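You operate a simulated robot arm through the tools that you are given. There is no shell and no other tool.

You are at the controls of a simulated robot arm. One attempt, no reset.

## Task
Couple the two trolleys, bolt the tow bar, then take both brakes off.

Only the result counts: the job must be done as asked and must still hold three seconds after the hand-in. Knocking over, shifting, dropping, spilling or breaking anything else fails it.

## Robot
A 6-joint arm with a two-finger parallel gripper, fixed in place. Base frame: the origin is on the floor under the middle of its stand, x ahead of it, y to its left, z up. Units: cm, rad, N and s.
With the tool pointing down near the work surface it reaches from about 10 to 60 cm from the base axis. Its first joint turns from -2.007 to 2.007 rad. Payload 3.43 kg.
The TCP is the grasp point between the finger pads, 3.4 cm short of the fingertips. In the tool frame z runs along the fingers and y along their closing line. Largest opening 12.8 cm; finger width 2.4, thickness 1.2; the body of the gripper, 4.8 by 13 cm, starts 9.6 cm behind the TCP.
Orientation is told as [roll, pitch, yaw] about the base's x, y, z axes, in that order, counted from this pose: with the fingers straight down and closing along the base's y, the tool's x points along the base's -x, its y along +y and its z along -z.

## Interface
- The arm moves only by the tool servo_tool. Its argument "series" is a list of rows, each an object of numbers (a shift or turn left out is 0, a gripper value left out holds the last): "x", "y", "z": the shift along the base's x, y, z in units of 100 mm (1.0 is 100 mm); "ax", "ay", "az": the turn, a rotation vector about the base's x, y, z in units of 180 degrees (1.0 is 180 degrees); "grip": the opening in per cent of the stroke, from 0 (shut) to 100 (fully open). In form: [{"x": .., "y": .., "z": .., "ax": .., "ay": .., "az": .., "grip": ..}, ...]. A call has 1 to 20 rows; each row is the pose to reach, as a shift and turn from the pose commanded when the call began. A call with a number of a shift or a turn outside -1 to 1 is refused whole. Rows are played at 5 a second. More than 5 cm and 0.15 rad between two rows, or a gripper value outside its range, and nothing of the call is played. Where a pose cannot be reached the arm comes as near as it can. A force on the tool above 90 N (or 10 N above the force at the start of the call, whichever is more), or a blocked arm, ends the call early, and 0.2 s more pass. The fingers move at their own pace (about 15.3 cm/s each) and stop on an object; they squeeze with about 27 N. The grip force told is the motor's: it shows also when the fingers shut on nothing. Time passes only in rows, and 0.2 s behind the last, so rows that repeat a pose let the fingers close. The reply holds the time, the measured pose of the TCP, the force on the tool along the base axes, the opening and the grip force, in the units named above and with some noise, with the torque about the TCP (base axes, N m) and any sound that the robot's microphone picked up.
- Cameras (640 x 400 px; columns grow to the right, rows downward): "scene" is fixed at [40.17, -50.13, 131.17]; the picture's right is [0.39, 0.92, 0.00], its down [0.89, -0.37, -0.26] and it looks along [-0.24, 0.10, -0.97] (base axes); focal length 310 px, centre (320, 200). "wrist" rides on the gripper at [7.6, -1.1, -16] in the tool frame; the picture's right is [0.15, 0.99, 0.00], its down [-0.88, 0.13, -0.46] and it looks along [-0.45, 0.07, 0.89] (tool axes); focal length 234 px, centre (320, 200). There is no depth. A picture from a camera that has moved, and an enlarged one, comes with that camera's place and axes in the base frame and with its lens.
- get_image(camera): a new picture of that camera. The clock stands still meanwhile.
- lift_body(by): slides the trunk up (or, below 0, down) by that many cm; the arm rides with it, the base frame stays. It gives what a move gives, with no picture.
- close_up(camera, box): a new picture of the part [left, top, right, bottom] of that camera's present view, enlarged. The clock stands still meanwhile.
- close_job(): hands the job in; it is judged then, once.

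Places have to be worked out from the pictures, the camera data and where the tool is seen. Open the gripper and draw the arm clear of the work before you hand the job in, unless the task says otherwise.

The tools are called by a JSON object that holds its "fn" and its "kwargs". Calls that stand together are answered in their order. servo_tool: Moves the arm, as the interface text tells. Its arguments: {"type":"object","properties":{"series":{"type":"array","items":{"type":"object","properties":{"x":{"type":"number"},"y":{"type":"number"},"z":{"type":"number"},"ax":{"type":"number"},"ay":{"type":"number"},"az":{"type":"number"},"grip":{"type":"number"}}}}},"required":["series"]} The other tools are called the same way: lift_body (by) moves the trunk up or down; get_image (camera) takes a picture; close_up (camera, box) takes an enlarged picture of a part of a camera's view; close_job () hands the job in.

At the start:

```text
time_s: 0.0
eef_pos: [26.59, -33.81, 94.61]
orientation: [-0.001, 0.0, 0.0]
force: [0.0, -0.2, -0.1]
ft_torque: [-0.02, -0.01, 0.02]
opening: 12.79
grasp_force: 0.0
trunk travel left (down, up): [-65.0, 34.0]
```

scene: 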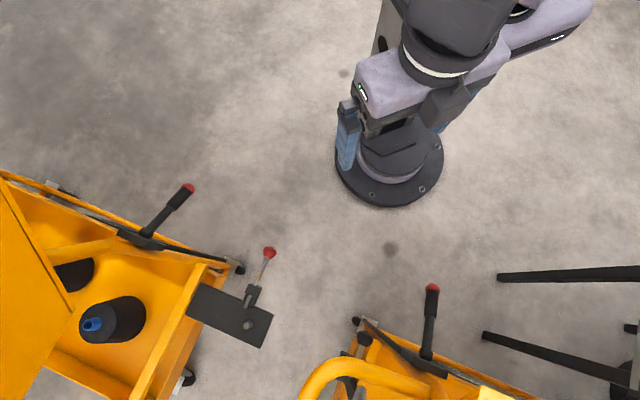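
wrist: 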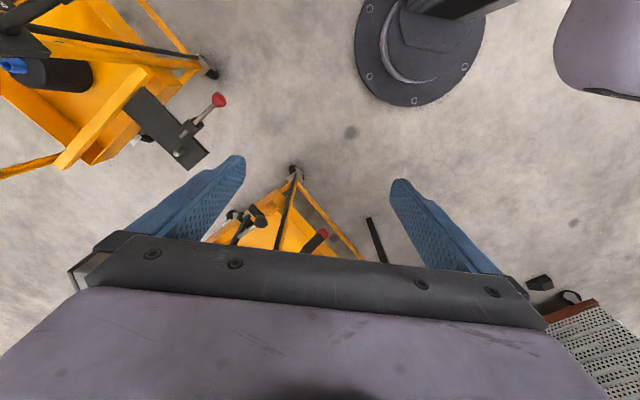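

I start by looking at the scene more closely: two orange trolleys, one with a tow bar plate at left, a second at right, brake levers with red knobs. I take enlarged pictures.

{"fn": "close_up", "kwargs": {"camera": "scene", "box": [0, 150, 320, 400]}}

{"fn": "close_up", "kwargs": {"camera": "scene", "box": [280, 200, 640, 400]}}

{"fn": "close_up", "kwargs": {"camera": "wrist", "box": [0, 0, 320, 200]}}

{"fn": "close_up", "kwargs": {"camera": "wrist", "box": [200, 150, 640, 400]}}

```text
1.60 times, centred on (160, 275) of scene
camera zoom: at [40.17, -50.13, 131.17], right [0.39, 0.92, 0.0], down [0.89, -0.37, -0.26], along [-0.24, 0.1, -0.97], focal length 496 px, centre (576, 80)
```

zoom: 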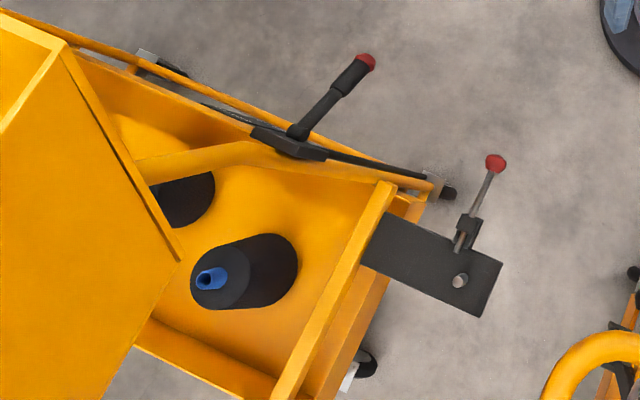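

```text
1.78 times, centred on (460, 300) of scene
camera zoom: at [40.17, -50.13, 131.17], right [0.39, 0.92, 0.0], down [0.89, -0.37, -0.26], along [-0.24, 0.1, -0.97], focal length 552 px, centre (71, 22)
```

zoom: 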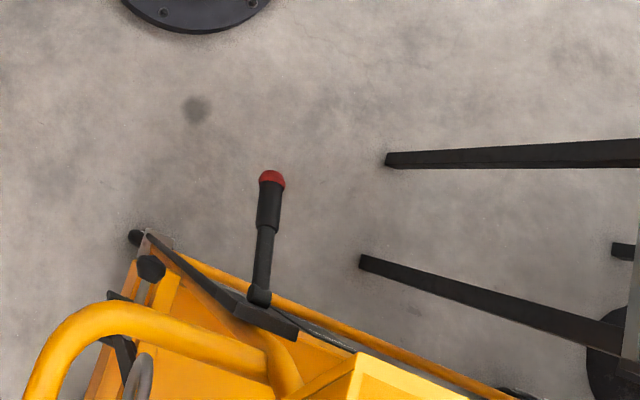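

```text
2.00 times, centred on (160, 100) of wrist
camera zoom: at [19.12, -34.93, 110.58], right [-0.15, 0.99, 0.0], down [0.88, 0.13, 0.46], along [0.45, 0.07, -0.89], focal length 468 px, centre (640, 400)
```

zoom: 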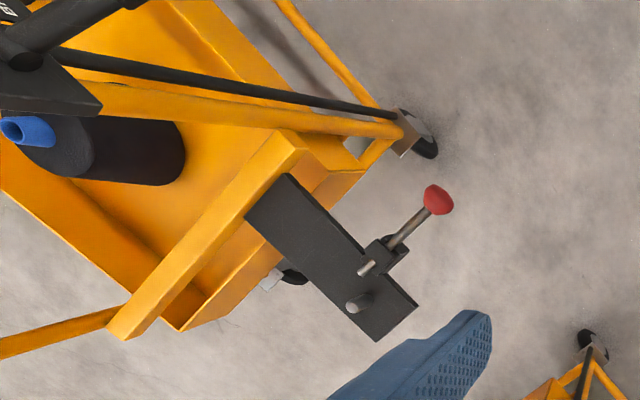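

```text
1.45 times, centred on (420, 275) of wrist
camera zoom: at [19.12, -34.93, 110.58], right [-0.15, 0.99, 0.0], down [0.88, 0.13, 0.46], along [0.45, 0.07, -0.89], focal length 341 px, centre (174, 91)
```

zoom: 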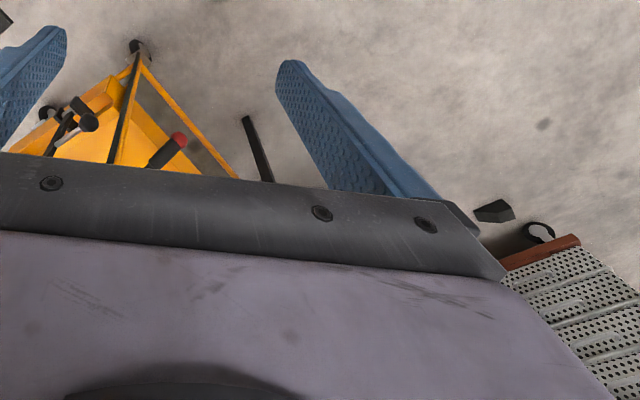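

Triangulating: the coupling stud on the left trolley's plate is near (42,-71,45), its bolt's red ball near (27,-59,47), the right trolley's brake knob near (50,-29,65); both trolleys lie along a 45° line. I turn the wrist by -45° so that the wrist camera looks at the gap between them.

{"fn": "servo_tool", "kwargs": {"series": [{"az": -0.0417}, {"az": -0.0833}, {"az": -0.125}, {"az": -0.1667}, {"az": -0.2083}, {"az": -0.25}, {"az": -0.25}]}}

{"fn": "get_image", "kwargs": {"camera": "wrist"}}

{"fn": "get_image", "kwargs": {"camera": "scene"}}

```text
time_s: 1.6
eef_pos: [26.64, -33.94, 94.56]
orientation: [-0.001, 0.0, -0.788]
force: [-0.1, -0.4, 0.2]
ft_torque: [0.04, 0.02, -0.01]
opening: 12.82
grasp_force: 0.1
trunk travel left (down, up): [-65.0, 34.0]
```

```text
taken
camera wrist: at [20.55, -29.24, 110.58], right [0.6, 0.8, 0.0], down [0.71, -0.53, 0.46], along [0.37, -0.27, -0.89], focal length 234 px, centre (320, 200)
```

wrist: 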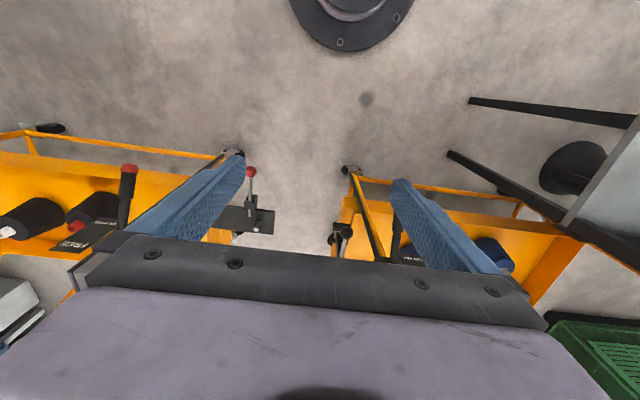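

```text
taken
```

scene: 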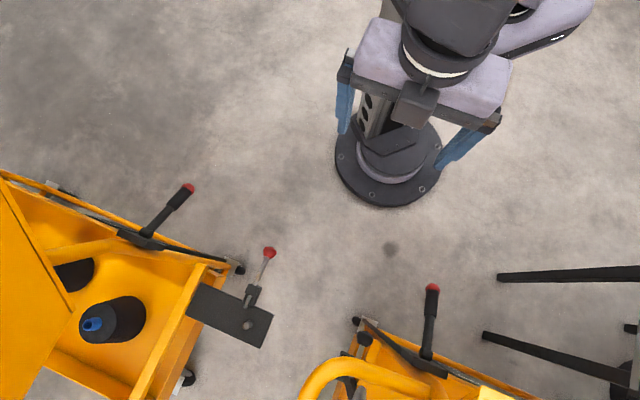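

The wrist camera looks too steeply down, and the gripper covers the right trolley's front. I tilt the tool 25° outward to see the gap and both couplings.

{"fn": "servo_tool", "kwargs": {"series": [{"ax": -0.033, "ay": -0.033, "z": 0.1}, {"ax": -0.066, "ay": -0.066, "z": 0.2}, {"ax": -0.1, "ay": -0.1, "z": 0.3}, {"ax": -0.1, "ay": -0.1, "z": 0.3}]}}

{"fn": "get_image", "kwargs": {"camera": "wrist"}}

```text
refused: row 3 steps farther than a row can; nothing moved
```

```text
taken
camera wrist: at [20.55, -29.24, 110.58], right [0.6, 0.8, 0.0], down [0.71, -0.53, 0.46], along [0.37, -0.27, -0.89], focal length 234 px, centre (320, 200)
```

wrist: 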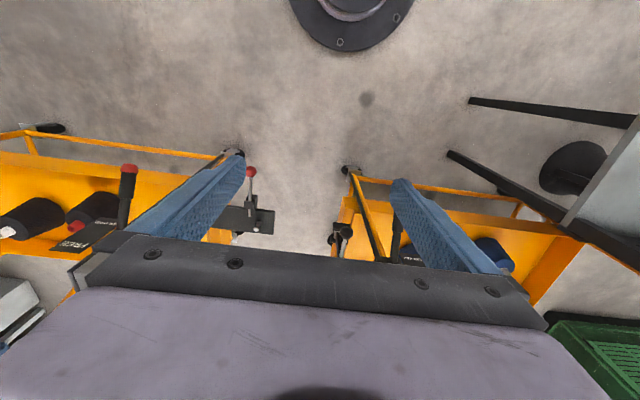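

A row stepped slightly over the limit; I repeat the tilt with smaller steps.

{"fn": "servo_tool", "kwargs": {"series": [{"ax": -0.025, "ay": -0.025, "z": 0.1}, {"ax": -0.05, "ay": -0.05, "z": 0.2}, {"ax": -0.075, "ay": -0.075, "z": 0.3}, {"ax": -0.1, "ay": -0.1, "z": 0.3}, {"ax": -0.1, "ay": -0.1, "z": 0.3}]}}

{"fn": "get_image", "kwargs": {"camera": "wrist"}}

```text
time_s: 2.8
eef_pos: [26.68, -33.77, 97.55]
orientation: [-0.001, -0.444, -0.788]
force: [-0.2, 0.4, -0.2]
ft_torque: [-0.02, 0.01, 0.02]
opening: 12.82
grasp_force: 0.1
trunk travel left (down, up): [-65.0, 34.0]
```

```text
taken
camera wrist: at [16.18, -24.9, 108.76], right [0.61, 0.79, -0.06], down [0.52, -0.33, 0.79], along [0.61, -0.51, -0.61], focal length 234 px, centre (320, 200)
```

wrist: 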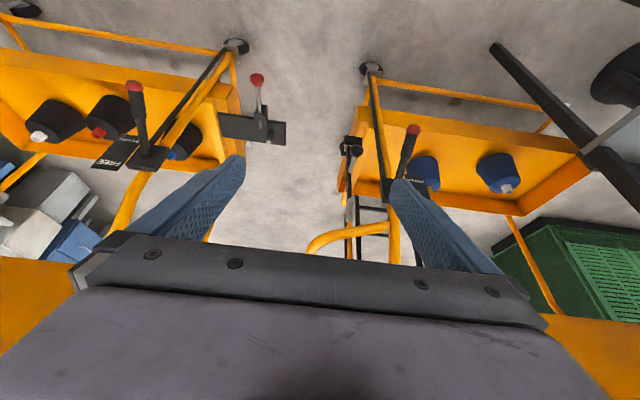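

The picture is upside-down (picture-down is up/outward in the world). I enlarge the two couplings and the brake levers.

{"fn": "close_up", "kwargs": {"camera": "wrist", "box": [200, 50, 420, 190]}}

{"fn": "close_up", "kwargs": {"camera": "wrist", "box": [60, 50, 220, 180]}}

{"fn": "close_up", "kwargs": {"camera": "wrist", "box": [320, 100, 480, 230]}}

```text
2.86 times, centred on (310, 120) of wrist
camera zoom: at [16.18, -24.9, 108.76], right [0.61, 0.79, -0.06], down [0.52, -0.33, 0.79], along [0.61, -0.51, -0.61], focal length 669 px, centre (349, 429)
```

zoom: 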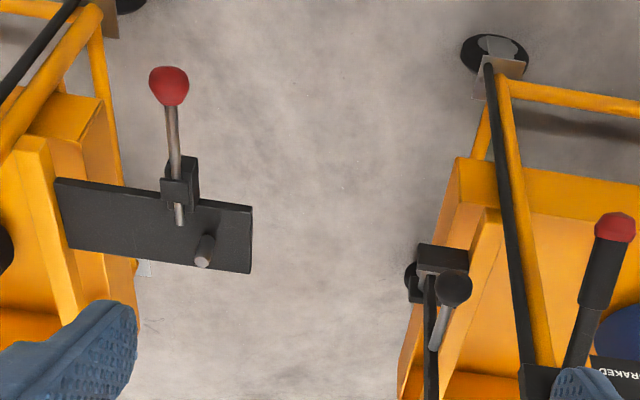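

```text
3.08 times, centred on (140, 115) of wrist
camera zoom: at [16.18, -24.9, 108.76], right [0.61, 0.79, -0.06], down [0.52, -0.33, 0.79], along [0.61, -0.51, -0.61], focal length 720 px, centre (874, 462)
```

zoom: 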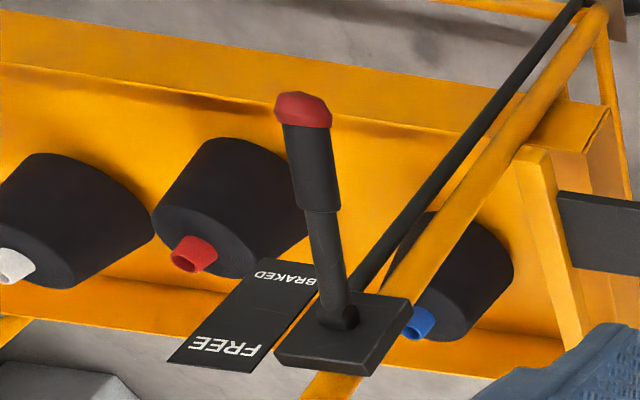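

```text
3.08 times, centred on (400, 165) of wrist
camera zoom: at [16.18, -24.9, 108.76], right [0.61, 0.79, -0.06], down [0.52, -0.33, 0.79], along [0.61, -0.51, -0.61], focal length 720 px, centre (74, 308)
```

zoom: 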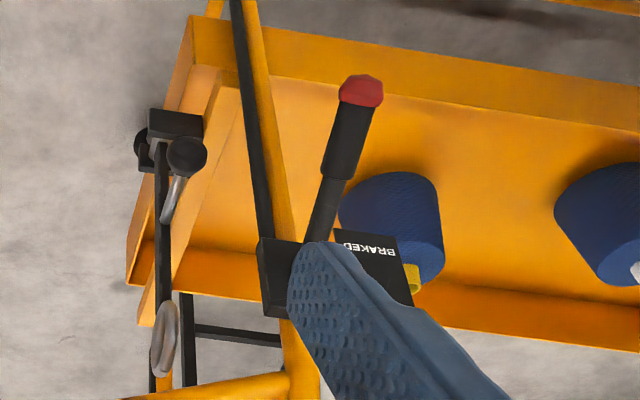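

The right trolley carries an upright black tow bar with a ring eye (about (59,-50,73)), hinged at its front, with a black-knobbed handle near (55,-45,57); it evidently swings down onto the stud. Brakes go BRAKED → FREE (away from robot). I move the camera to look at the tow bar and hinge from the left-trolley side.

{"fn": "servo_tool", "kwargs": {"series": [{"x": 0.17, "y": -0.27, "z": -0.2, "az": 0.031}, {"x": 0.34, "y": -0.53, "z": -0.4, "az": 0.0625}, {"x": 0.5, "y": -0.8, "z": -0.6, "az": 0.094}, {"x": 0.67, "y": -1.0, "z": -0.85, "az": 0.125}, {"x": 0.67, "y": -1.0, "z": -1.0, "az": 0.156}, {"x": 0.67, "y": -1.0, "z": -1.0, "az": 0.1875}, {"x": 0.67, "y": -1.0, "z": -1.0, "az": 0.219}, {"x": 0.67, "y": -1.0, "z": -1.0, "az": 0.25}, {"x": 0.67, "y": -1.0, "z": -1.0, "az": 0.25}]}}

{"fn": "get_image", "kwargs": {"camera": "wrist"}}

{"fn": "get_image", "kwargs": {"camera": "scene"}}

```text
time_s: 4.8
eef_pos: [33.29, -43.82, 87.62]
orientation: [0.0, -0.446, 0.001]
force: [-0.1, -0.4, -0.2]
ft_torque: [-0.05, 0.02, 0.0]
opening: 12.82
grasp_force: 0.0
trunk travel left (down, up): [-65.0, 34.0]
```

```text
taken
camera wrist: at [19.66, -45.01, 98.75], right [-0.13, 0.99, -0.06], down [0.6, 0.13, 0.79], along [0.79, 0.07, -0.61], focal length 234 px, centre (320, 200)
```

wrist: 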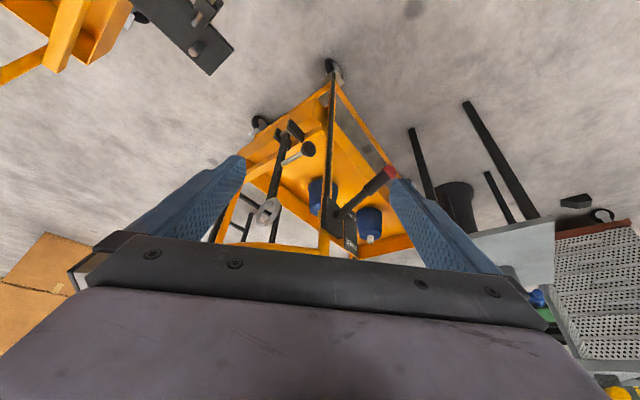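

```text
taken
```

scene: 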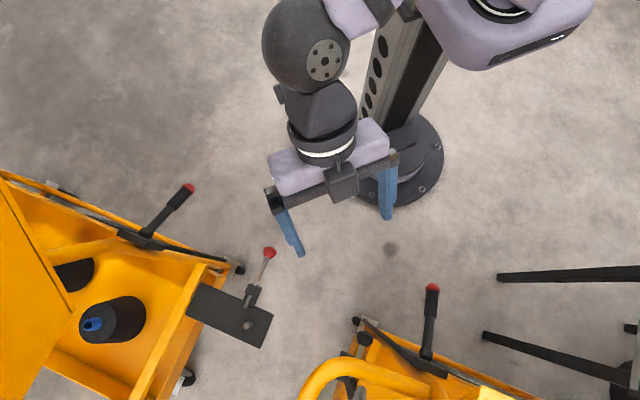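

{"fn": "close_up", "kwargs": {"camera": "wrist", "box": [220, 90, 380, 250]}}

{"fn": "close_up", "kwargs": {"camera": "scene", "box": [290, 300, 450, 400]}}

```text
2.50 times, centred on (300, 170) of wrist
camera zoom: at [19.66, -45.01, 98.75], right [-0.13, 0.99, -0.06], down [0.6, 0.13, 0.79], along [0.79, 0.07, -0.61], focal length 585 px, centre (370, 275)
```

zoom: 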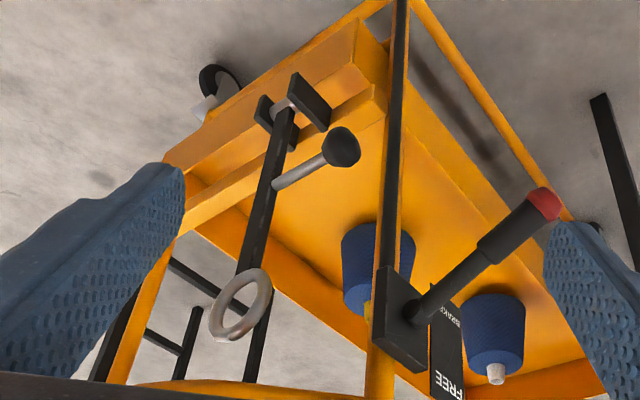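

```text
4.00 times, centred on (370, 350) of scene
camera zoom: at [40.17, -50.13, 131.17], right [0.39, 0.92, 0.0], down [0.89, -0.37, -0.26], along [-0.24, 0.1, -0.97], focal length 1241 px, centre (120, -400)
```

zoom: 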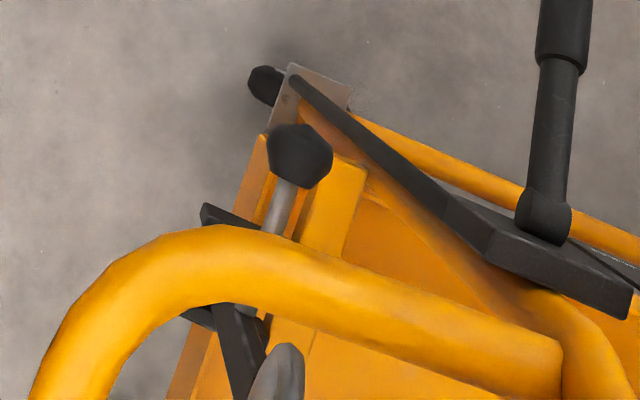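

The tow bar now shows clearly: upright bar hinged in a clevis, steel eye at the top, and a side handle rod with a black knob at about (54.9,-45.5,57.5) pointing toward the robot. I turn the tool back to yaw -45° and begin tilting it toward horizontal for a radial approach.

{"fn": "servo_tool", "kwargs": {"series": [{"az": -0.0417}, {"az": -0.0833}, {"az": -0.125}, {"az": -0.1667}, {"az": -0.2083}, {"az": -0.25}, {"az": -0.25}]}}

{"fn": "servo_tool", "kwargs": {"series": [{"ax": -0.0315, "ay": -0.0315}, {"ax": -0.063, "ay": -0.063}, {"ax": -0.0945, "ay": -0.0945}, {"ax": -0.126, "ay": -0.126}, {"ax": -0.1575, "ay": -0.1575}, {"ax": -0.189, "ay": -0.189}, {"ax": -0.22, "ay": -0.22}, {"ax": -0.253, "ay": -0.253}, {"ax": -0.253, "ay": -0.253}]}}

{"fn": "get_image", "kwargs": {"camera": "wrist"}}

{"fn": "get_image", "kwargs": {"camera": "scene"}}

```text
time_s: 6.4
eef_pos: [33.42, -43.83, 87.62]
orientation: [0.0, -0.446, -0.785]
force: [-0.6, 0.5, -0.2]
ft_torque: [-0.01, -0.01, 0.01]
opening: 12.81
grasp_force: 0.0
trunk travel left (down, up): [-65.0, 34.0]
```

```text
time_s: 8.4
eef_pos: [33.1, -46.28, 90.15]
orientation: [1.188, -1.546, -1.961]
force: [-0.3, 0.0, -0.7]
ft_torque: [0.0, -0.02, 0.0]
opening: 12.81
grasp_force: 0.0
out of reach, approached as far as the arm can: row 3, 7, 8, 9
trunk travel left (down, up): [-65.0, 34.0]
```

```text
taken
camera wrist: at [21.07, -35.83, 82.65], right [0.69, 0.71, -0.12], down [-0.24, 0.39, 0.89], along [0.68, -0.59, 0.44], focal length 234 px, centre (320, 200)
```

wrist: 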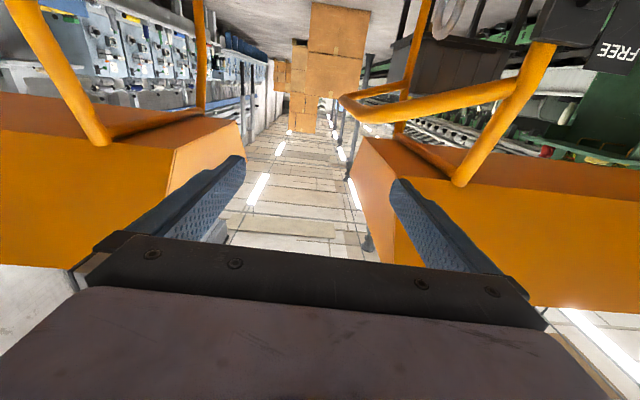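

```text
taken
```

scene: 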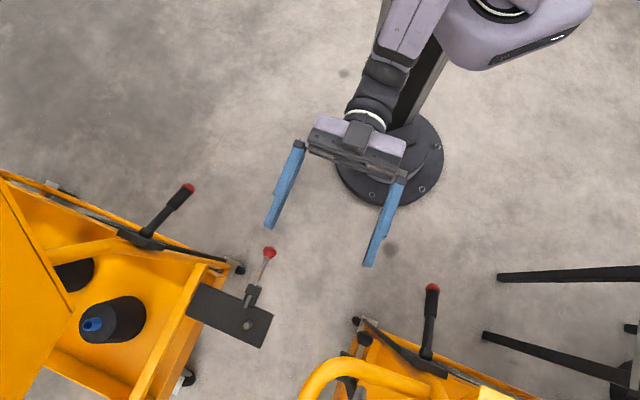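

The tool is now nearly horizontal (89°) but folded close to the base; a bit out of reach there. I lower the trunk by 28 cm to bring the tool to the handle's height, with free space below it.

{"fn": "lift_body", "kwargs": {"by": -15}}

{"fn": "lift_body", "kwargs": {"by": -13}}

{"fn": "get_image", "kwargs": {"camera": "scene"}}

{"fn": "get_image", "kwargs": {"camera": "wrist"}}

```text
time_s: 10.2
eef_pos: [33.05, -46.32, 75.11]
orientation: [1.134, -1.543, -1.909]
force: [-0.4, -0.1, 0.4]
ft_torque: [0.01, 0.0, 0.01]
opening: 12.82
grasp_force: 0.0
trunk travel left (down, up): [-50.0, 49.0]
```

```text
time_s: 11.7
eef_pos: [33.25, -46.44, 62.08]
orientation: [1.135, -1.543, -1.908]
force: [-0.2, 0.0, 0.7]
ft_torque: [-0.01, 0.0, 0.04]
opening: 12.8
grasp_force: 0.1
trunk travel left (down, up): [-37.0, 62.0]
```

```text
taken
```

scene: 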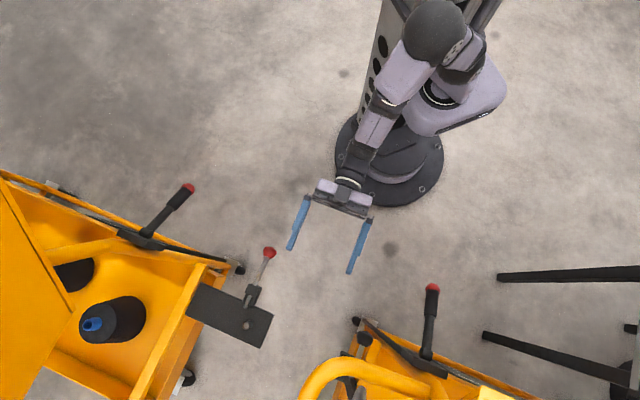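

```text
taken
camera wrist: at [21.09, -35.81, 54.66], right [0.69, 0.71, -0.12], down [-0.24, 0.39, 0.89], along [0.68, -0.59, 0.44], focal length 234 px, centre (320, 200)
```

wrist: 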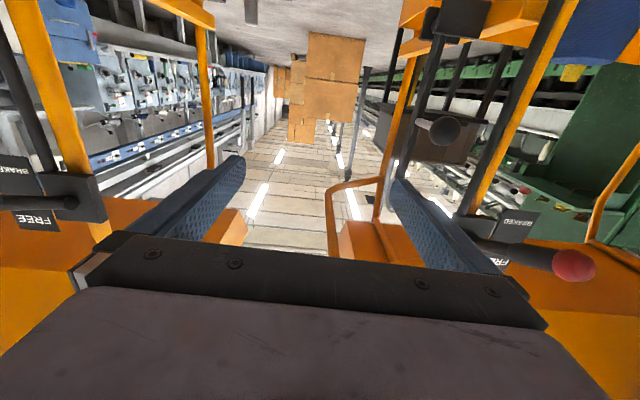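

Now both levers and labels are visible from below. I enlarge each lever and the tow-bar handle.

{"fn": "close_up", "kwargs": {"camera": "wrist", "box": [380, 0, 640, 300]}}

{"fn": "close_up", "kwargs": {"camera": "wrist", "box": [0, 100, 160, 260]}}

```text
1.33 times, centred on (510, 150) of wrist
camera zoom: at [21.09, -35.81, 54.66], right [0.69, 0.71, -0.12], down [-0.24, 0.39, 0.89], along [0.68, -0.59, 0.44], focal length 312 px, centre (67, 267)
```

zoom: 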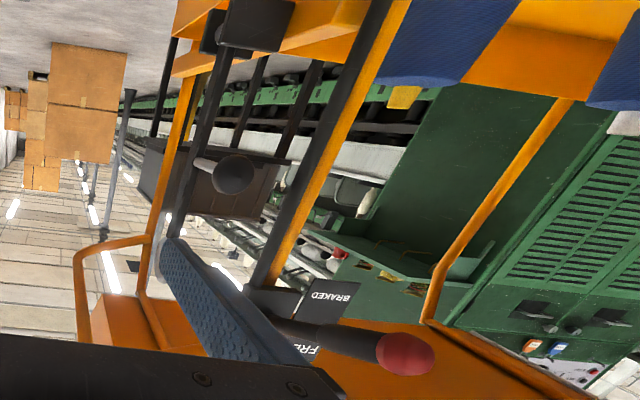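

```text
2.50 times, centred on (80, 180) of wrist
camera zoom: at [21.09, -35.81, 54.66], right [0.69, 0.71, -0.12], down [-0.24, 0.39, 0.89], along [0.68, -0.59, 0.44], focal length 585 px, centre (920, 250)
```

zoom: 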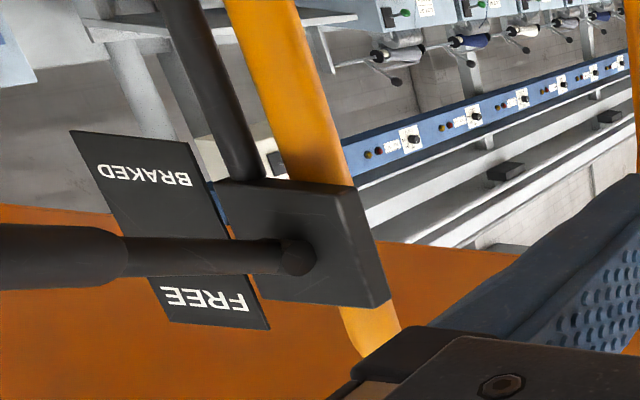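

The label plates face the robot with BRAKED below and FREE above, so the levers must be lifted. Now for the tow bar: I move the TCP outward into reach and roll the gripper -90° about its axis so it closes vertically around the knob, camera on the left-trolley side.

{"fn": "servo_tool", "kwargs": {"series": [{"x": 0.2, "y": 0.05}, {"x": 0.4, "y": 0.1}, {"x": 0.6, "y": 0.15}, {"x": 0.7, "y": 0.2}, {"x": 0.7, "y": 0.2}]}}

```text
time_s: 12.9
eef_pos: [40.25, -45.23, 63.1]
orientation: [1.251, -1.517, -2.023]
force: [0.5, 0.2, -1.2]
ft_torque: [0.02, 0.02, 0.0]
opening: 12.8
grasp_force: 0.0
out of reach, approached as far as the arm can: row 2, 3, 4, 5
trunk travel left (down, up): [-37.0, 62.0]
```

The pose is slightly out of reach because the forearm comes steeply from above. I raise the TCP within the arm and lower the trunk so the forearm is more level.

{"fn": "servo_tool", "kwargs": {"series": [{"z": 0.3}, {"z": 0.6}, {"z": 0.9}, {"z": 1.0}, {"z": 1.0}]}}

{"fn": "lift_body", "kwargs": {"by": -15}}

{"fn": "get_image", "kwargs": {"camera": "scene"}}

```text
time_s: 14.1
eef_pos: [40.37, -45.3, 73.02]
orientation: [1.139, -1.545, -1.912]
force: [0.4, -0.5, 0.1]
ft_torque: [0.02, -0.02, -0.02]
opening: 12.8
grasp_force: 0.0
trunk travel left (down, up): [-37.0, 62.0]
```

```text
time_s: 15.9
eef_pos: [40.41, -45.33, 58.13]
orientation: [1.134, -1.544, -1.907]
force: [0.3, -1.2, 0.8]
ft_torque: [0.01, 0.0, -0.01]
opening: 12.8
grasp_force: 0.1
trunk travel left (down, up): [-22.0, 77.0]
```

```text
taken
```

scene: 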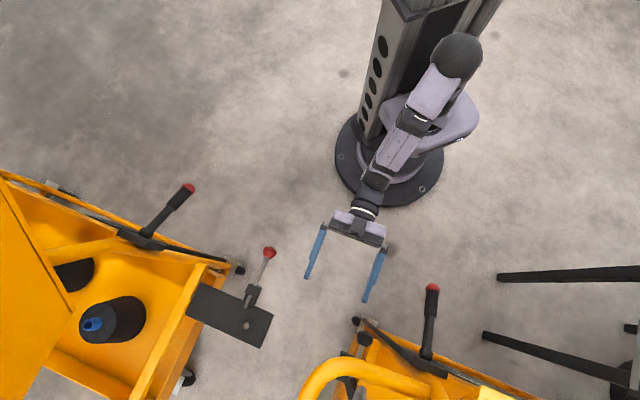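

Reachable now with the tool level at z≈58. I roll the gripper -90° about its pointing axis so that it closes vertically.

{"fn": "servo_tool", "kwargs": {"series": [{"ax": -0.0295, "ay": 0.0295}, {"ax": -0.059, "ay": 0.059}, {"ax": -0.0885, "ay": 0.0885}, {"ax": -0.118, "ay": 0.118}, {"ax": -0.1475, "ay": 0.1475}, {"ax": -0.177, "ay": 0.177}, {"ax": -0.2065, "ay": 0.2065}, {"ax": -0.236, "ay": 0.236}, {"ax": -0.2655, "ay": 0.2655}, {"ax": -0.295, "ay": 0.295}, {"ax": -0.3245, "ay": 0.3245}, {"ax": -0.3536, "ay": 0.3536}, {"ax": -0.3536, "ay": 0.3536}]}}

{"fn": "get_image", "kwargs": {"camera": "wrist"}}

{"fn": "get_image", "kwargs": {"camera": "scene"}}

```text
time_s: 18.7
eef_pos: [41.06, -49.17, 78.43]
orientation: [-1.418, -0.146, 0.759]
force: [0.2, 0.9, 0.4]
ft_torque: [-0.02, 0.0, -0.03]
opening: 12.8
grasp_force: 0.0
out of reach, approached as far as the arm can: row 1, 2, 3, 4, 5, 6, 7, 8, 9, 10, 11, 12, 13
trunk travel left (down, up): [-22.0, 77.0]
```

```text
taken
camera wrist: at [24.56, -43.34, 80.91], right [-0.11, 0.11, -0.99], down [0.31, 0.95, 0.07], along [0.94, -0.3, -0.13], focal length 234 px, centre (320, 200)
```

wrist: 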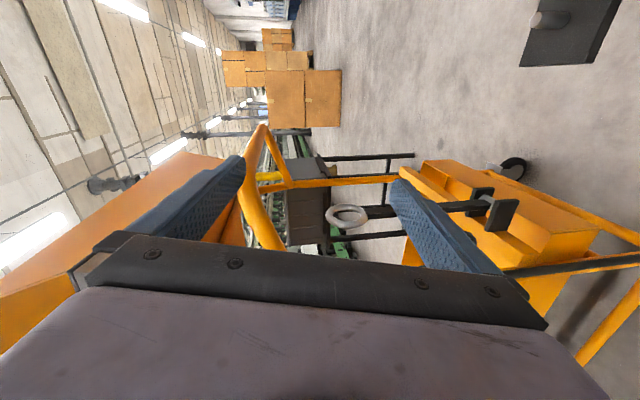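

```text
taken
```

scene: 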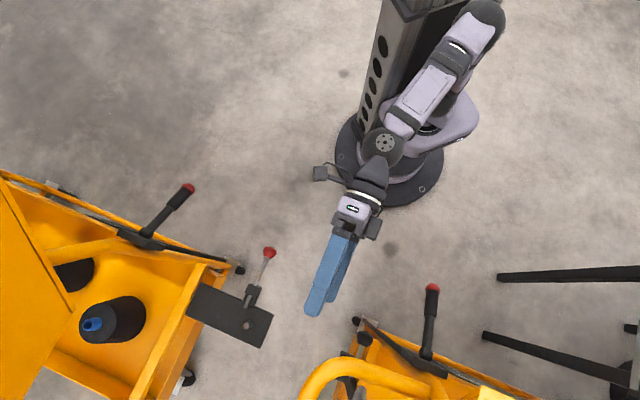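

Rolling that way runs into a wrist limit (the arm rose to z=78). I roll back by +90° and see whether the other direction is free.

{"fn": "servo_tool", "kwargs": {"series": [{"ax": 0.0295, "ay": -0.0295}, {"ax": 0.059, "ay": -0.059}, {"ax": 0.0885, "ay": -0.0885}, {"ax": 0.118, "ay": -0.118}, {"ax": 0.1475, "ay": -0.1475}, {"ax": 0.177, "ay": -0.177}, {"ax": 0.2065, "ay": -0.2065}, {"ax": 0.236, "ay": -0.236}, {"ax": 0.2655, "ay": -0.2655}, {"ax": 0.295, "ay": -0.295}, {"ax": 0.3245, "ay": -0.3245}, {"ax": 0.3536, "ay": -0.3536}, {"ax": 0.3536, "ay": -0.3536}]}}

{"fn": "get_image", "kwargs": {"camera": "scene"}}

```text
time_s: 21.5
eef_pos: [41.27, -48.7, 78.34]
orientation: [1.553, -1.419, -2.187]
force: [0.3, 0.4, 0.0]
ft_torque: [-0.03, 0.01, -0.02]
opening: 12.81
grasp_force: 0.1
trunk travel left (down, up): [-22.0, 77.0]
```

```text
taken
```

scene: 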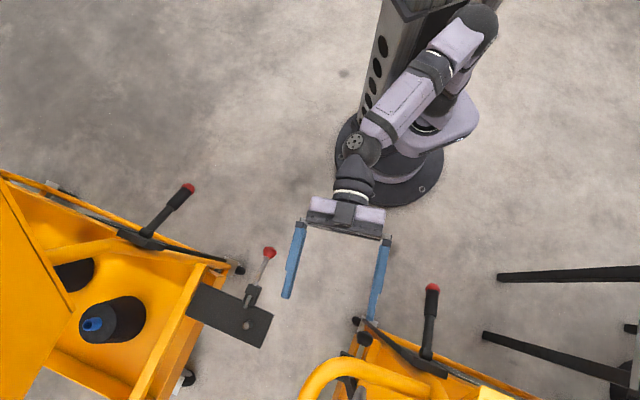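

The other wrist configuration is now in use with horizontal closing. I check the wrist camera's axes to know the exact tool direction.

{"fn": "get_image", "kwargs": {"camera": "wrist"}}

```text
taken
camera wrist: at [28.52, -39.17, 70.7], right [0.59, 0.81, 0.0], down [-0.37, 0.27, 0.89], along [0.72, -0.53, 0.45], focal length 234 px, centre (320, 200)
```

wrist: 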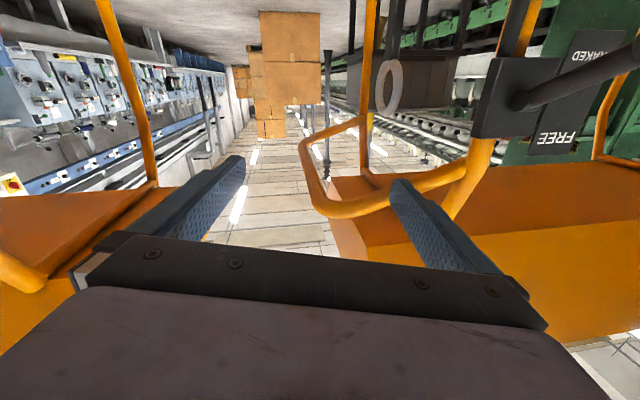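

The tool points level at about -36°, z=78; the eye is near (60,-52,71). I narrow the fingers to about 5.8 cm, then descend 20 cm in free space to the knob's height.

{"fn": "servo_tool", "kwargs": {"series": [{"z": -0.4, "grip": 45}, {"z": -0.8}, {"z": -1.0}, {"z": -1.0}]}}

{"fn": "servo_tool", "kwargs": {"series": [{"z": -0.4}, {"z": -0.8}, {"z": -1.0}, {"z": -1.0}]}}

{"fn": "get_image", "kwargs": {"camera": "wrist"}}

```text
time_s: 22.5
eef_pos: [41.26, -48.73, 68.21]
orientation: [1.554, -1.418, -2.188]
force: [0.2, -0.5, 0.7]
ft_torque: [0.0, 0.01, 0.0]
opening: 5.74
grasp_force: 0.2
trunk travel left (down, up): [-22.0, 77.0]
```

```text
time_s: 23.5
eef_pos: [41.3, -48.65, 58.44]
orientation: [1.554, -1.42, -2.189]
force: [1.0, 0.3, -0.6]
ft_torque: [0.02, -0.01, -0.02]
opening: 5.74
grasp_force: 0.0
trunk travel left (down, up): [-22.0, 77.0]
```

```text
taken
camera wrist: at [28.48, -39.21, 50.79], right [0.59, 0.81, 0.0], down [-0.37, 0.27, 0.89], along [0.72, -0.53, 0.45], focal length 234 px, centre (320, 200)
```

wrist: 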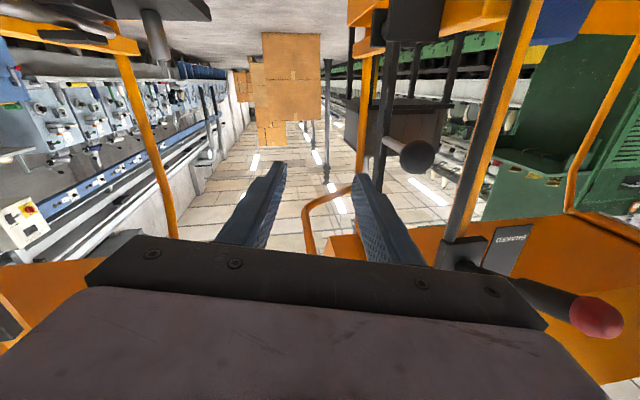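

The knob re-triangulates to (54.9,-45.5,57.6), about 3.8 cm wide, with the corner post only about 5 cm beside it. Closing vertically would clear the post better, so I try the -90° roll again from this wrist configuration in free space.

{"fn": "servo_tool", "kwargs": {"series": [{"ax": -0.0337, "ay": 0.0248}, {"ax": -0.0674, "ay": 0.0496}, {"ax": -0.1011, "ay": 0.0744}, {"ax": -0.1348, "ay": 0.0992}, {"ax": -0.1685, "ay": 0.124}, {"ax": -0.2022, "ay": 0.1488}, {"ax": -0.2022, "ay": 0.1488}]}}

{"fn": "get_image", "kwargs": {"camera": "scene"}}

```text
time_s: 25.1
eef_pos: [39.45, -52.91, 65.44]
orientation: [-1.504, -0.954, 0.91]
force: [0.0, -0.2, -0.4]
ft_torque: [-0.05, -0.04, -0.01]
opening: 5.78
grasp_force: 0.0
out of reach, approached as far as the arm can: row 4, 5, 6, 7
trunk travel left (down, up): [-22.0, 77.0]
```

```text
taken
```

scene: 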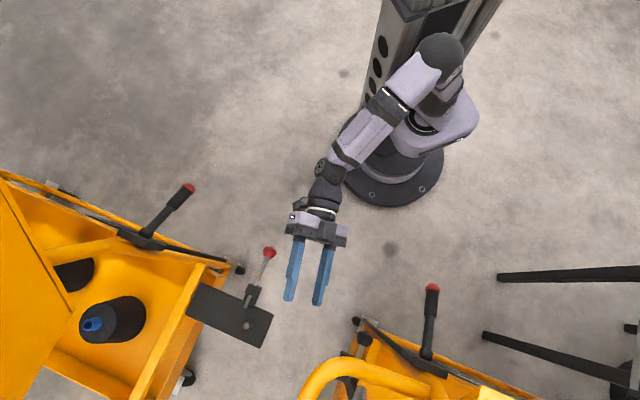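

That direction again leaves the reachable range. I roll back to level closing and go on in the opposite roll direction to see whether that side is free.

{"fn": "servo_tool", "kwargs": {"series": [{"ax": 0.0337, "ay": -0.0248}, {"ax": 0.0674, "ay": -0.0496}, {"ax": 0.1011, "ay": -0.0744}, {"ax": 0.1348, "ay": -0.0992}, {"ax": 0.1685, "ay": -0.124}, {"ax": 0.2022, "ay": -0.1488}, {"ax": 0.2022, "ay": -0.1488, "x": 0.09, "y": 0.2, "z": -0.35}, {"ax": 0.2022, "ay": -0.1488, "x": 0.18, "y": 0.4, "z": -0.7}, {"ax": 0.2022, "ay": -0.1488, "x": 0.18, "y": 0.4, "z": -0.7}]}}

{"fn": "servo_tool", "kwargs": {"series": [{"ax": 0.0337, "ay": -0.0248}, {"ax": 0.0674, "ay": -0.0496}, {"ax": 0.1011, "ay": -0.0744}, {"ax": 0.1348, "ay": -0.0992}, {"ax": 0.1685, "ay": -0.124}, {"ax": 0.2022, "ay": -0.1488}, {"ax": 0.2359, "ay": -0.1736}, {"ax": 0.2696, "ay": -0.1984}, {"ax": 0.3033, "ay": -0.2232}, {"ax": 0.337, "ay": -0.248}, {"ax": 0.3707, "ay": -0.2728}, {"ax": 0.4, "ay": -0.2942}, {"ax": 0.4, "ay": -0.2942}]}}

{"fn": "get_image", "kwargs": {"camera": "wrist"}}

{"fn": "get_image", "kwargs": {"camera": "scene"}}

```text
time_s: 27.1
eef_pos: [41.24, -48.82, 57.95]
orientation: [1.534, -1.397, -2.121]
force: [-1.3, 0.5, -0.6]
ft_torque: [-0.03, -0.02, 0.01]
opening: 5.76
grasp_force: 0.1
trunk travel left (down, up): [-22.0, 77.0]
```

```text
time_s: 29.9
eef_pos: [41.35, -48.64, 58.05]
orientation: [1.619, 0.166, -2.191]
force: [-0.4, 0.6, -0.1]
ft_torque: [-0.02, -0.01, 0.01]
opening: 5.75
grasp_force: 0.0
trunk travel left (down, up): [-22.0, 77.0]
```

```text
taken
camera wrist: at [32.97, -33.09, 57.36], right [-0.05, 0.01, 1.0], down [-0.89, -0.45, -0.04], along [0.45, -0.89, 0.03], focal length 234 px, centre (320, 200)
```

wrist: 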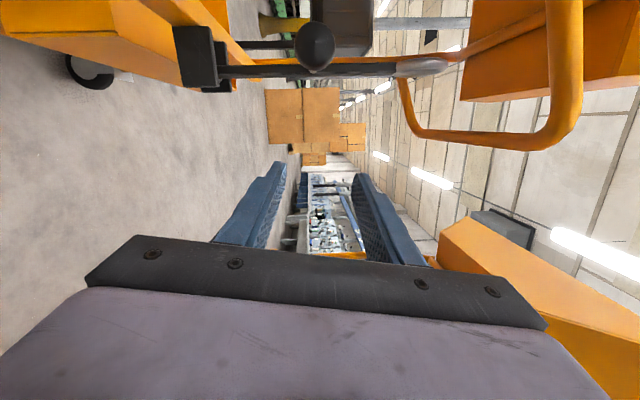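

```text
taken
```

scene: 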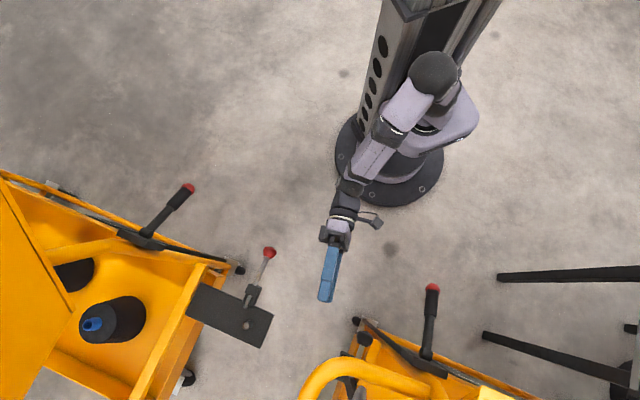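

Rolling the other way works: closing is now vertical with the camera on the right-trolley side. Measured: hinge ≈ z 46, knob ≈ (54.9,-45.5,57.8), eye ≈ (60,-51.4,71.6). I move to a pre-grasp 10 cm before the knob along the tool's axis.

{"fn": "servo_tool", "kwargs": {"series": [{"x": 0.15, "y": 0.25, "z": -0.02, "grip": 50}, {"x": 0.3, "y": 0.5, "z": -0.04}, {"x": 0.45, "y": 0.75, "z": -0.06}, {"x": 0.55, "y": 0.9, "z": -0.08}, {"x": 0.55, "y": 0.9, "z": -0.08}]}}

{"fn": "get_image", "kwargs": {"camera": "wrist"}}

{"fn": "get_image", "kwargs": {"camera": "scene"}}

```text
time_s: 31.1
eef_pos: [46.83, -39.72, 57.42]
orientation: [1.62, 0.163, -2.191]
force: [-0.8, -1.3, -0.7]
ft_torque: [-0.01, 0.0, 0.02]
opening: 6.4
grasp_force: 0.0
trunk travel left (down, up): [-22.0, 77.0]
```

```text
taken
camera wrist: at [38.46, -24.17, 56.67], right [-0.05, 0.02, 1.0], down [-0.89, -0.45, -0.04], along [0.45, -0.89, 0.04], focal length 234 px, centre (320, 200)
```

wrist: 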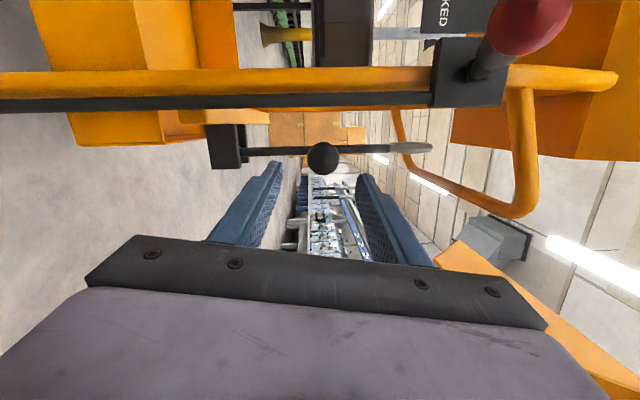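

```text
taken
```

scene: 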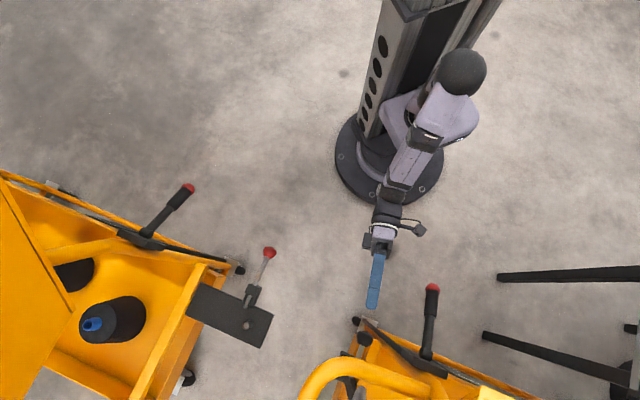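

The knob lies on the tool axis, 10 cm ahead and about 0.2 cm high, well clear of the post. I advance 9.3 cm along the axis.

{"fn": "servo_tool", "kwargs": {"series": [{"x": 0.25, "y": -0.182, "z": 0.02}, {"x": 0.5, "y": -0.364, "z": 0.04}, {"x": 0.75, "y": -0.546, "z": 0.055}, {"x": 0.75, "y": -0.546, "z": 0.055}]}}

{"fn": "get_image", "kwargs": {"camera": "wrist"}}

```text
time_s: 32.1
eef_pos: [54.17, -45.36, 57.84]
orientation: [1.616, 0.164, -2.179]
force: [-0.1, -0.1, 0.3]
ft_torque: [-0.01, 0.04, 0.01]
opening: 6.39
grasp_force: 0.1
trunk travel left (down, up): [-22.0, 77.0]
```

```text
taken
camera wrist: at [45.78, -29.95, 57.25], right [-0.05, 0.01, 1.0], down [-0.89, -0.46, -0.04], along [0.46, -0.89, 0.03], focal length 234 px, centre (320, 200)
```

wrist: 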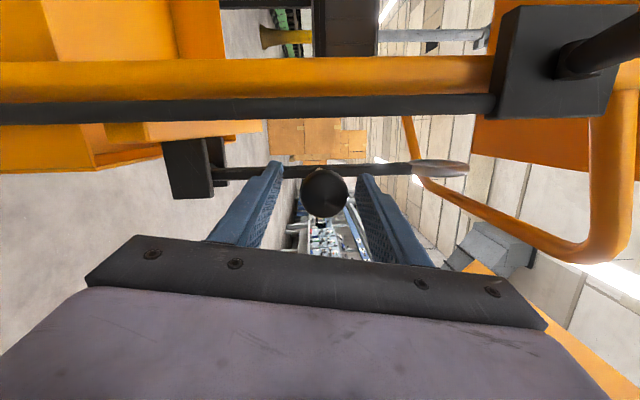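

The knob sits between the fingers, about 0.3 cm above their midline. I raise by 0.25 cm and close.

{"fn": "servo_tool", "kwargs": {"series": [{"z": 0.025}, {"z": 0.025, "grip": 20}, {"z": 0.025, "grip": 0}, {"z": 0.025, "grip": 0}, {"z": 0.025, "grip": 0}]}}

{"fn": "get_image", "kwargs": {"camera": "wrist"}}

```text
time_s: 33.3
eef_pos: [54.19, -45.36, 58.0]
orientation: [1.617, 0.162, -2.18]
force: [3.4, -2.5, 3.7]
ft_torque: [0.55, 0.47, 0.02]
opening: 3.68
grasp_force: 27.6
trunk travel left (down, up): [-22.0, 77.0]
```

```text
taken
camera wrist: at [45.75, -29.96, 57.49], right [-0.05, 0.01, 1.0], down [-0.89, -0.46, -0.04], along [0.46, -0.89, 0.03], focal length 234 px, centre (320, 200)
```

wrist: 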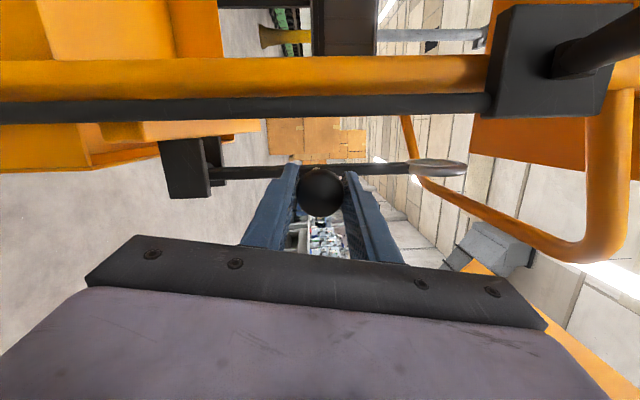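

The knob is gripped (3.68 cm, 27.6 N). I start the swing about the hinge (r≈11.9 cm) toward the left trolley: first 12°, checking forces.

{"fn": "servo_tool", "kwargs": {"series": [{"x": -0.06, "y": -0.06, "z": -0.003}, {"x": -0.117, "y": -0.117, "z": -0.012}, {"x": -0.175, "y": -0.175, "z": -0.026}, {"x": -0.175, "y": -0.175, "z": -0.026}]}}

{"fn": "get_image", "kwargs": {"camera": "wrist"}}

```text
time_s: 34.3
eef_pos: [52.41, -47.11, 57.86]
orientation: [1.625, 0.163, -2.193]
force: [10.3, -12.2, 13.7]
ft_torque: [0.65, 0.39, -0.27]
opening: 3.71
grasp_force: 26.9
trunk travel left (down, up): [-22.0, 77.0]
```

```text
taken
camera wrist: at [44.17, -31.5, 57.18], right [-0.05, 0.02, 1.0], down [-0.89, -0.45, -0.04], along [0.45, -0.89, 0.04], focal length 234 px, centre (320, 200)
```

wrist: 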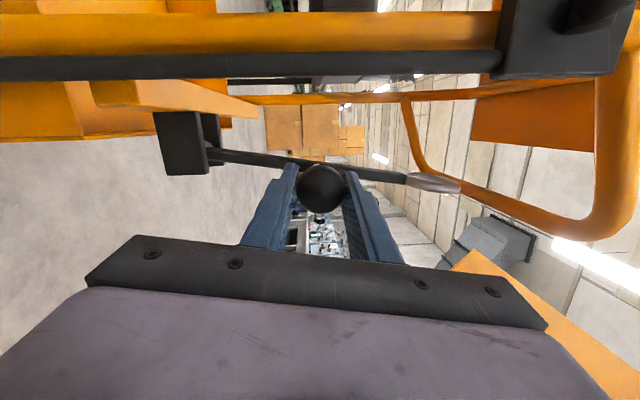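

The bar follows. The tool feels about 16 N outward and 14 N upward, so the true path lies a little more outward (trolley line nearer 49°) and higher than assumed. I correct the direction and continue to 24°.

{"fn": "servo_tool", "kwargs": {"series": [{"x": -0.02, "y": -0.06, "z": 0.0}, {"x": -0.07, "y": -0.11, "z": -0.015}, {"x": -0.1425, "y": -0.19, "z": -0.055}, {"x": -0.1425, "y": -0.19, "z": -0.055}]}}

```text
time_s: 35.3
eef_pos: [50.99, -48.76, 57.28]
orientation: [1.622, 0.164, -2.192]
force: [-6.7, 2.4, 11.7]
ft_torque: [0.64, 0.26, -0.23]
opening: 3.74
grasp_force: 27.5
trunk travel left (down, up): [-22.0, 77.0]
```

Forces reversed slightly (about 6.6 N inward, 11.7 N up), so the line is at about 48°. I continue along the corrected arc to 40°.

{"fn": "servo_tool", "kwargs": {"series": [{"x": -0.075, "y": -0.07, "z": -0.041}, {"x": -0.139, "y": -0.142, "z": -0.101}, {"x": -0.194, "y": -0.203, "z": -0.165}, {"x": -0.194, "y": -0.203, "z": -0.165}]}}

{"fn": "get_image", "kwargs": {"camera": "wrist"}}

{"fn": "get_image", "kwargs": {"camera": "scene"}}

```text
time_s: 36.3
eef_pos: [48.9, -50.91, 56.03]
orientation: [1.629, 0.165, -2.192]
force: [-17.5, -2.9, 19.9]
ft_torque: [0.63, 0.26, -0.33]
opening: 3.71
grasp_force: 27.3
trunk travel left (down, up): [-22.0, 77.0]
```

```text
taken
camera wrist: at [40.61, -35.4, 55.14], right [-0.06, 0.02, 1.0], down [-0.89, -0.45, -0.04], along [0.45, -0.89, 0.04], focal length 234 px, centre (320, 200)
```

wrist: 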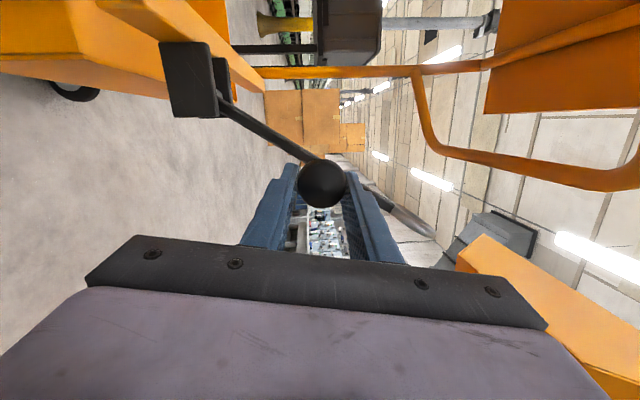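

```text
taken
```

scene: 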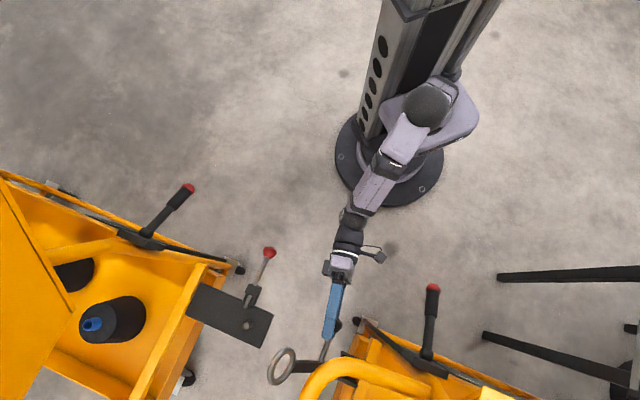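

The eye swings out as it should. Fitting the measured path gives a hinge near z≈45 with radius ≈13.3 cm, bar initially leaning back ~4°, line angle ≈46°. I continue with the corrected arc to 46°.

{"fn": "servo_tool", "kwargs": {"series": [{"x": -0.096, "y": -0.06, "z": -0.002}, {"x": -0.159, "y": -0.125, "z": -0.074}, {"x": -0.217, "y": -0.186, "z": -0.154}, {"x": -0.217, "y": -0.186, "z": -0.154}]}}

```text
time_s: 37.3
eef_pos: [47.08, -52.51, 53.43]
orientation: [1.609, 0.163, -2.188]
force: [-13.2, 14.0, -6.6]
ft_torque: [0.45, 0.28, 0.16]
opening: 3.65
grasp_force: 27.1
trunk travel left (down, up): [-22.0, 77.0]
```

Refit with the new point: hinge at z≈46.5, radius ≈11.5 cm, now at about 52°. Forces are modest; I continue to about 72° and then check how the eye lines up with the stud.

{"fn": "servo_tool", "kwargs": {"series": [{"x": -0.036, "y": -0.016, "z": -0.095}, {"x": -0.071, "y": -0.052, "z": -0.181}, {"x": -0.101, "y": -0.083, "z": -0.272}, {"x": -0.1255, "y": -0.1085, "z": -0.366}, {"x": -0.1255, "y": -0.1085, "z": -0.366}]}}

{"fn": "get_image", "kwargs": {"camera": "scene"}}

{"fn": "get_image", "kwargs": {"camera": "wrist"}}

{"fn": "close_up", "kwargs": {"camera": "scene", "box": [180, 240, 400, 400]}}

```text
time_s: 38.5
eef_pos: [45.72, -53.92, 50.29]
orientation: [1.618, 0.164, -2.194]
force: [1.4, -7.8, -1.2]
ft_torque: [0.59, 0.41, -0.43]
opening: 3.68
grasp_force: 26.9
trunk travel left (down, up): [-22.0, 77.0]
```

```text
taken
```

scene: 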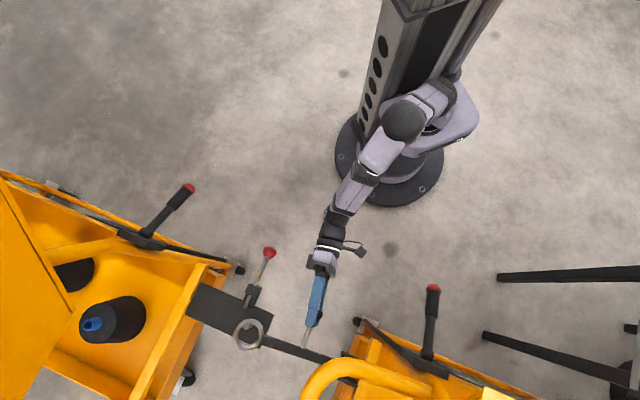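

```text
taken
camera wrist: at [37.41, -38.34, 49.61], right [-0.05, 0.01, 1.0], down [-0.89, -0.45, -0.04], along [0.45, -0.89, 0.03], focal length 234 px, centre (320, 200)
```

wrist: 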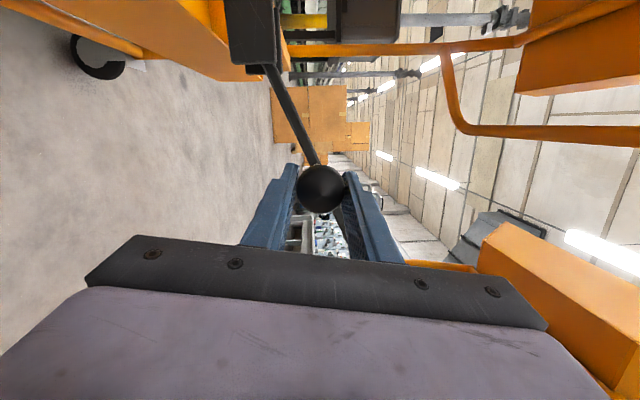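

```text
2.50 times, centred on (290, 320) of scene
camera zoom: at [40.17, -50.13, 131.17], right [0.39, 0.92, 0.0], down [0.89, -0.37, -0.26], along [-0.24, 0.1, -0.97], focal length 776 px, centre (395, -100)
```

zoom: 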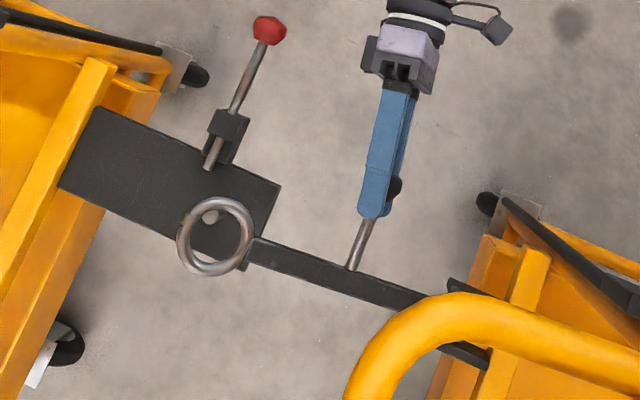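

The eye comes down around the stud, with about 1.5 cm of play all round, and forces are small (8 N). I continue to about 86°.

{"fn": "servo_tool", "kwargs": {"series": [{"x": -0.0125, "y": -0.0185, "z": -0.102}, {"x": -0.0265, "y": -0.0325, "z": -0.2}, {"x": -0.034, "y": -0.0405, "z": -0.3}, {"x": -0.034, "y": -0.0405, "z": -0.3}]}}

{"fn": "close_up", "kwargs": {"camera": "scene", "box": [180, 240, 400, 400]}}

```text
time_s: 39.5
eef_pos: [45.42, -54.29, 47.18]
orientation: [1.616, 0.164, -2.19]
force: [-8.4, 4.5, -4.0]
ft_torque: [0.52, 0.34, -0.2]
opening: 3.66
grasp_force: 26.7
trunk travel left (down, up): [-22.0, 77.0]
```

```text
2.50 times, centred on (290, 320) of scene
camera zoom: at [40.17, -50.13, 131.17], right [0.39, 0.92, 0.0], down [0.89, -0.37, -0.26], along [-0.24, 0.1, -0.97], focal length 776 px, centre (395, -100)
```

zoom: 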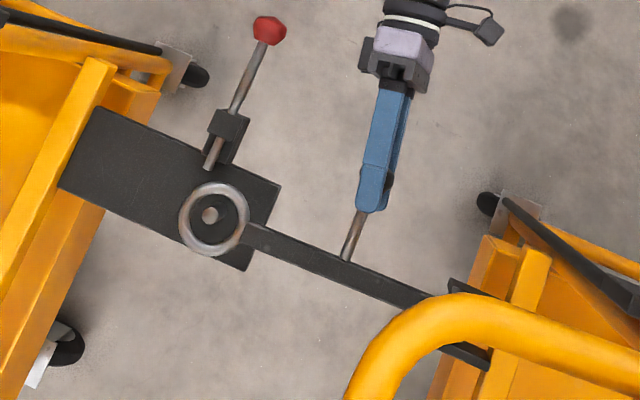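

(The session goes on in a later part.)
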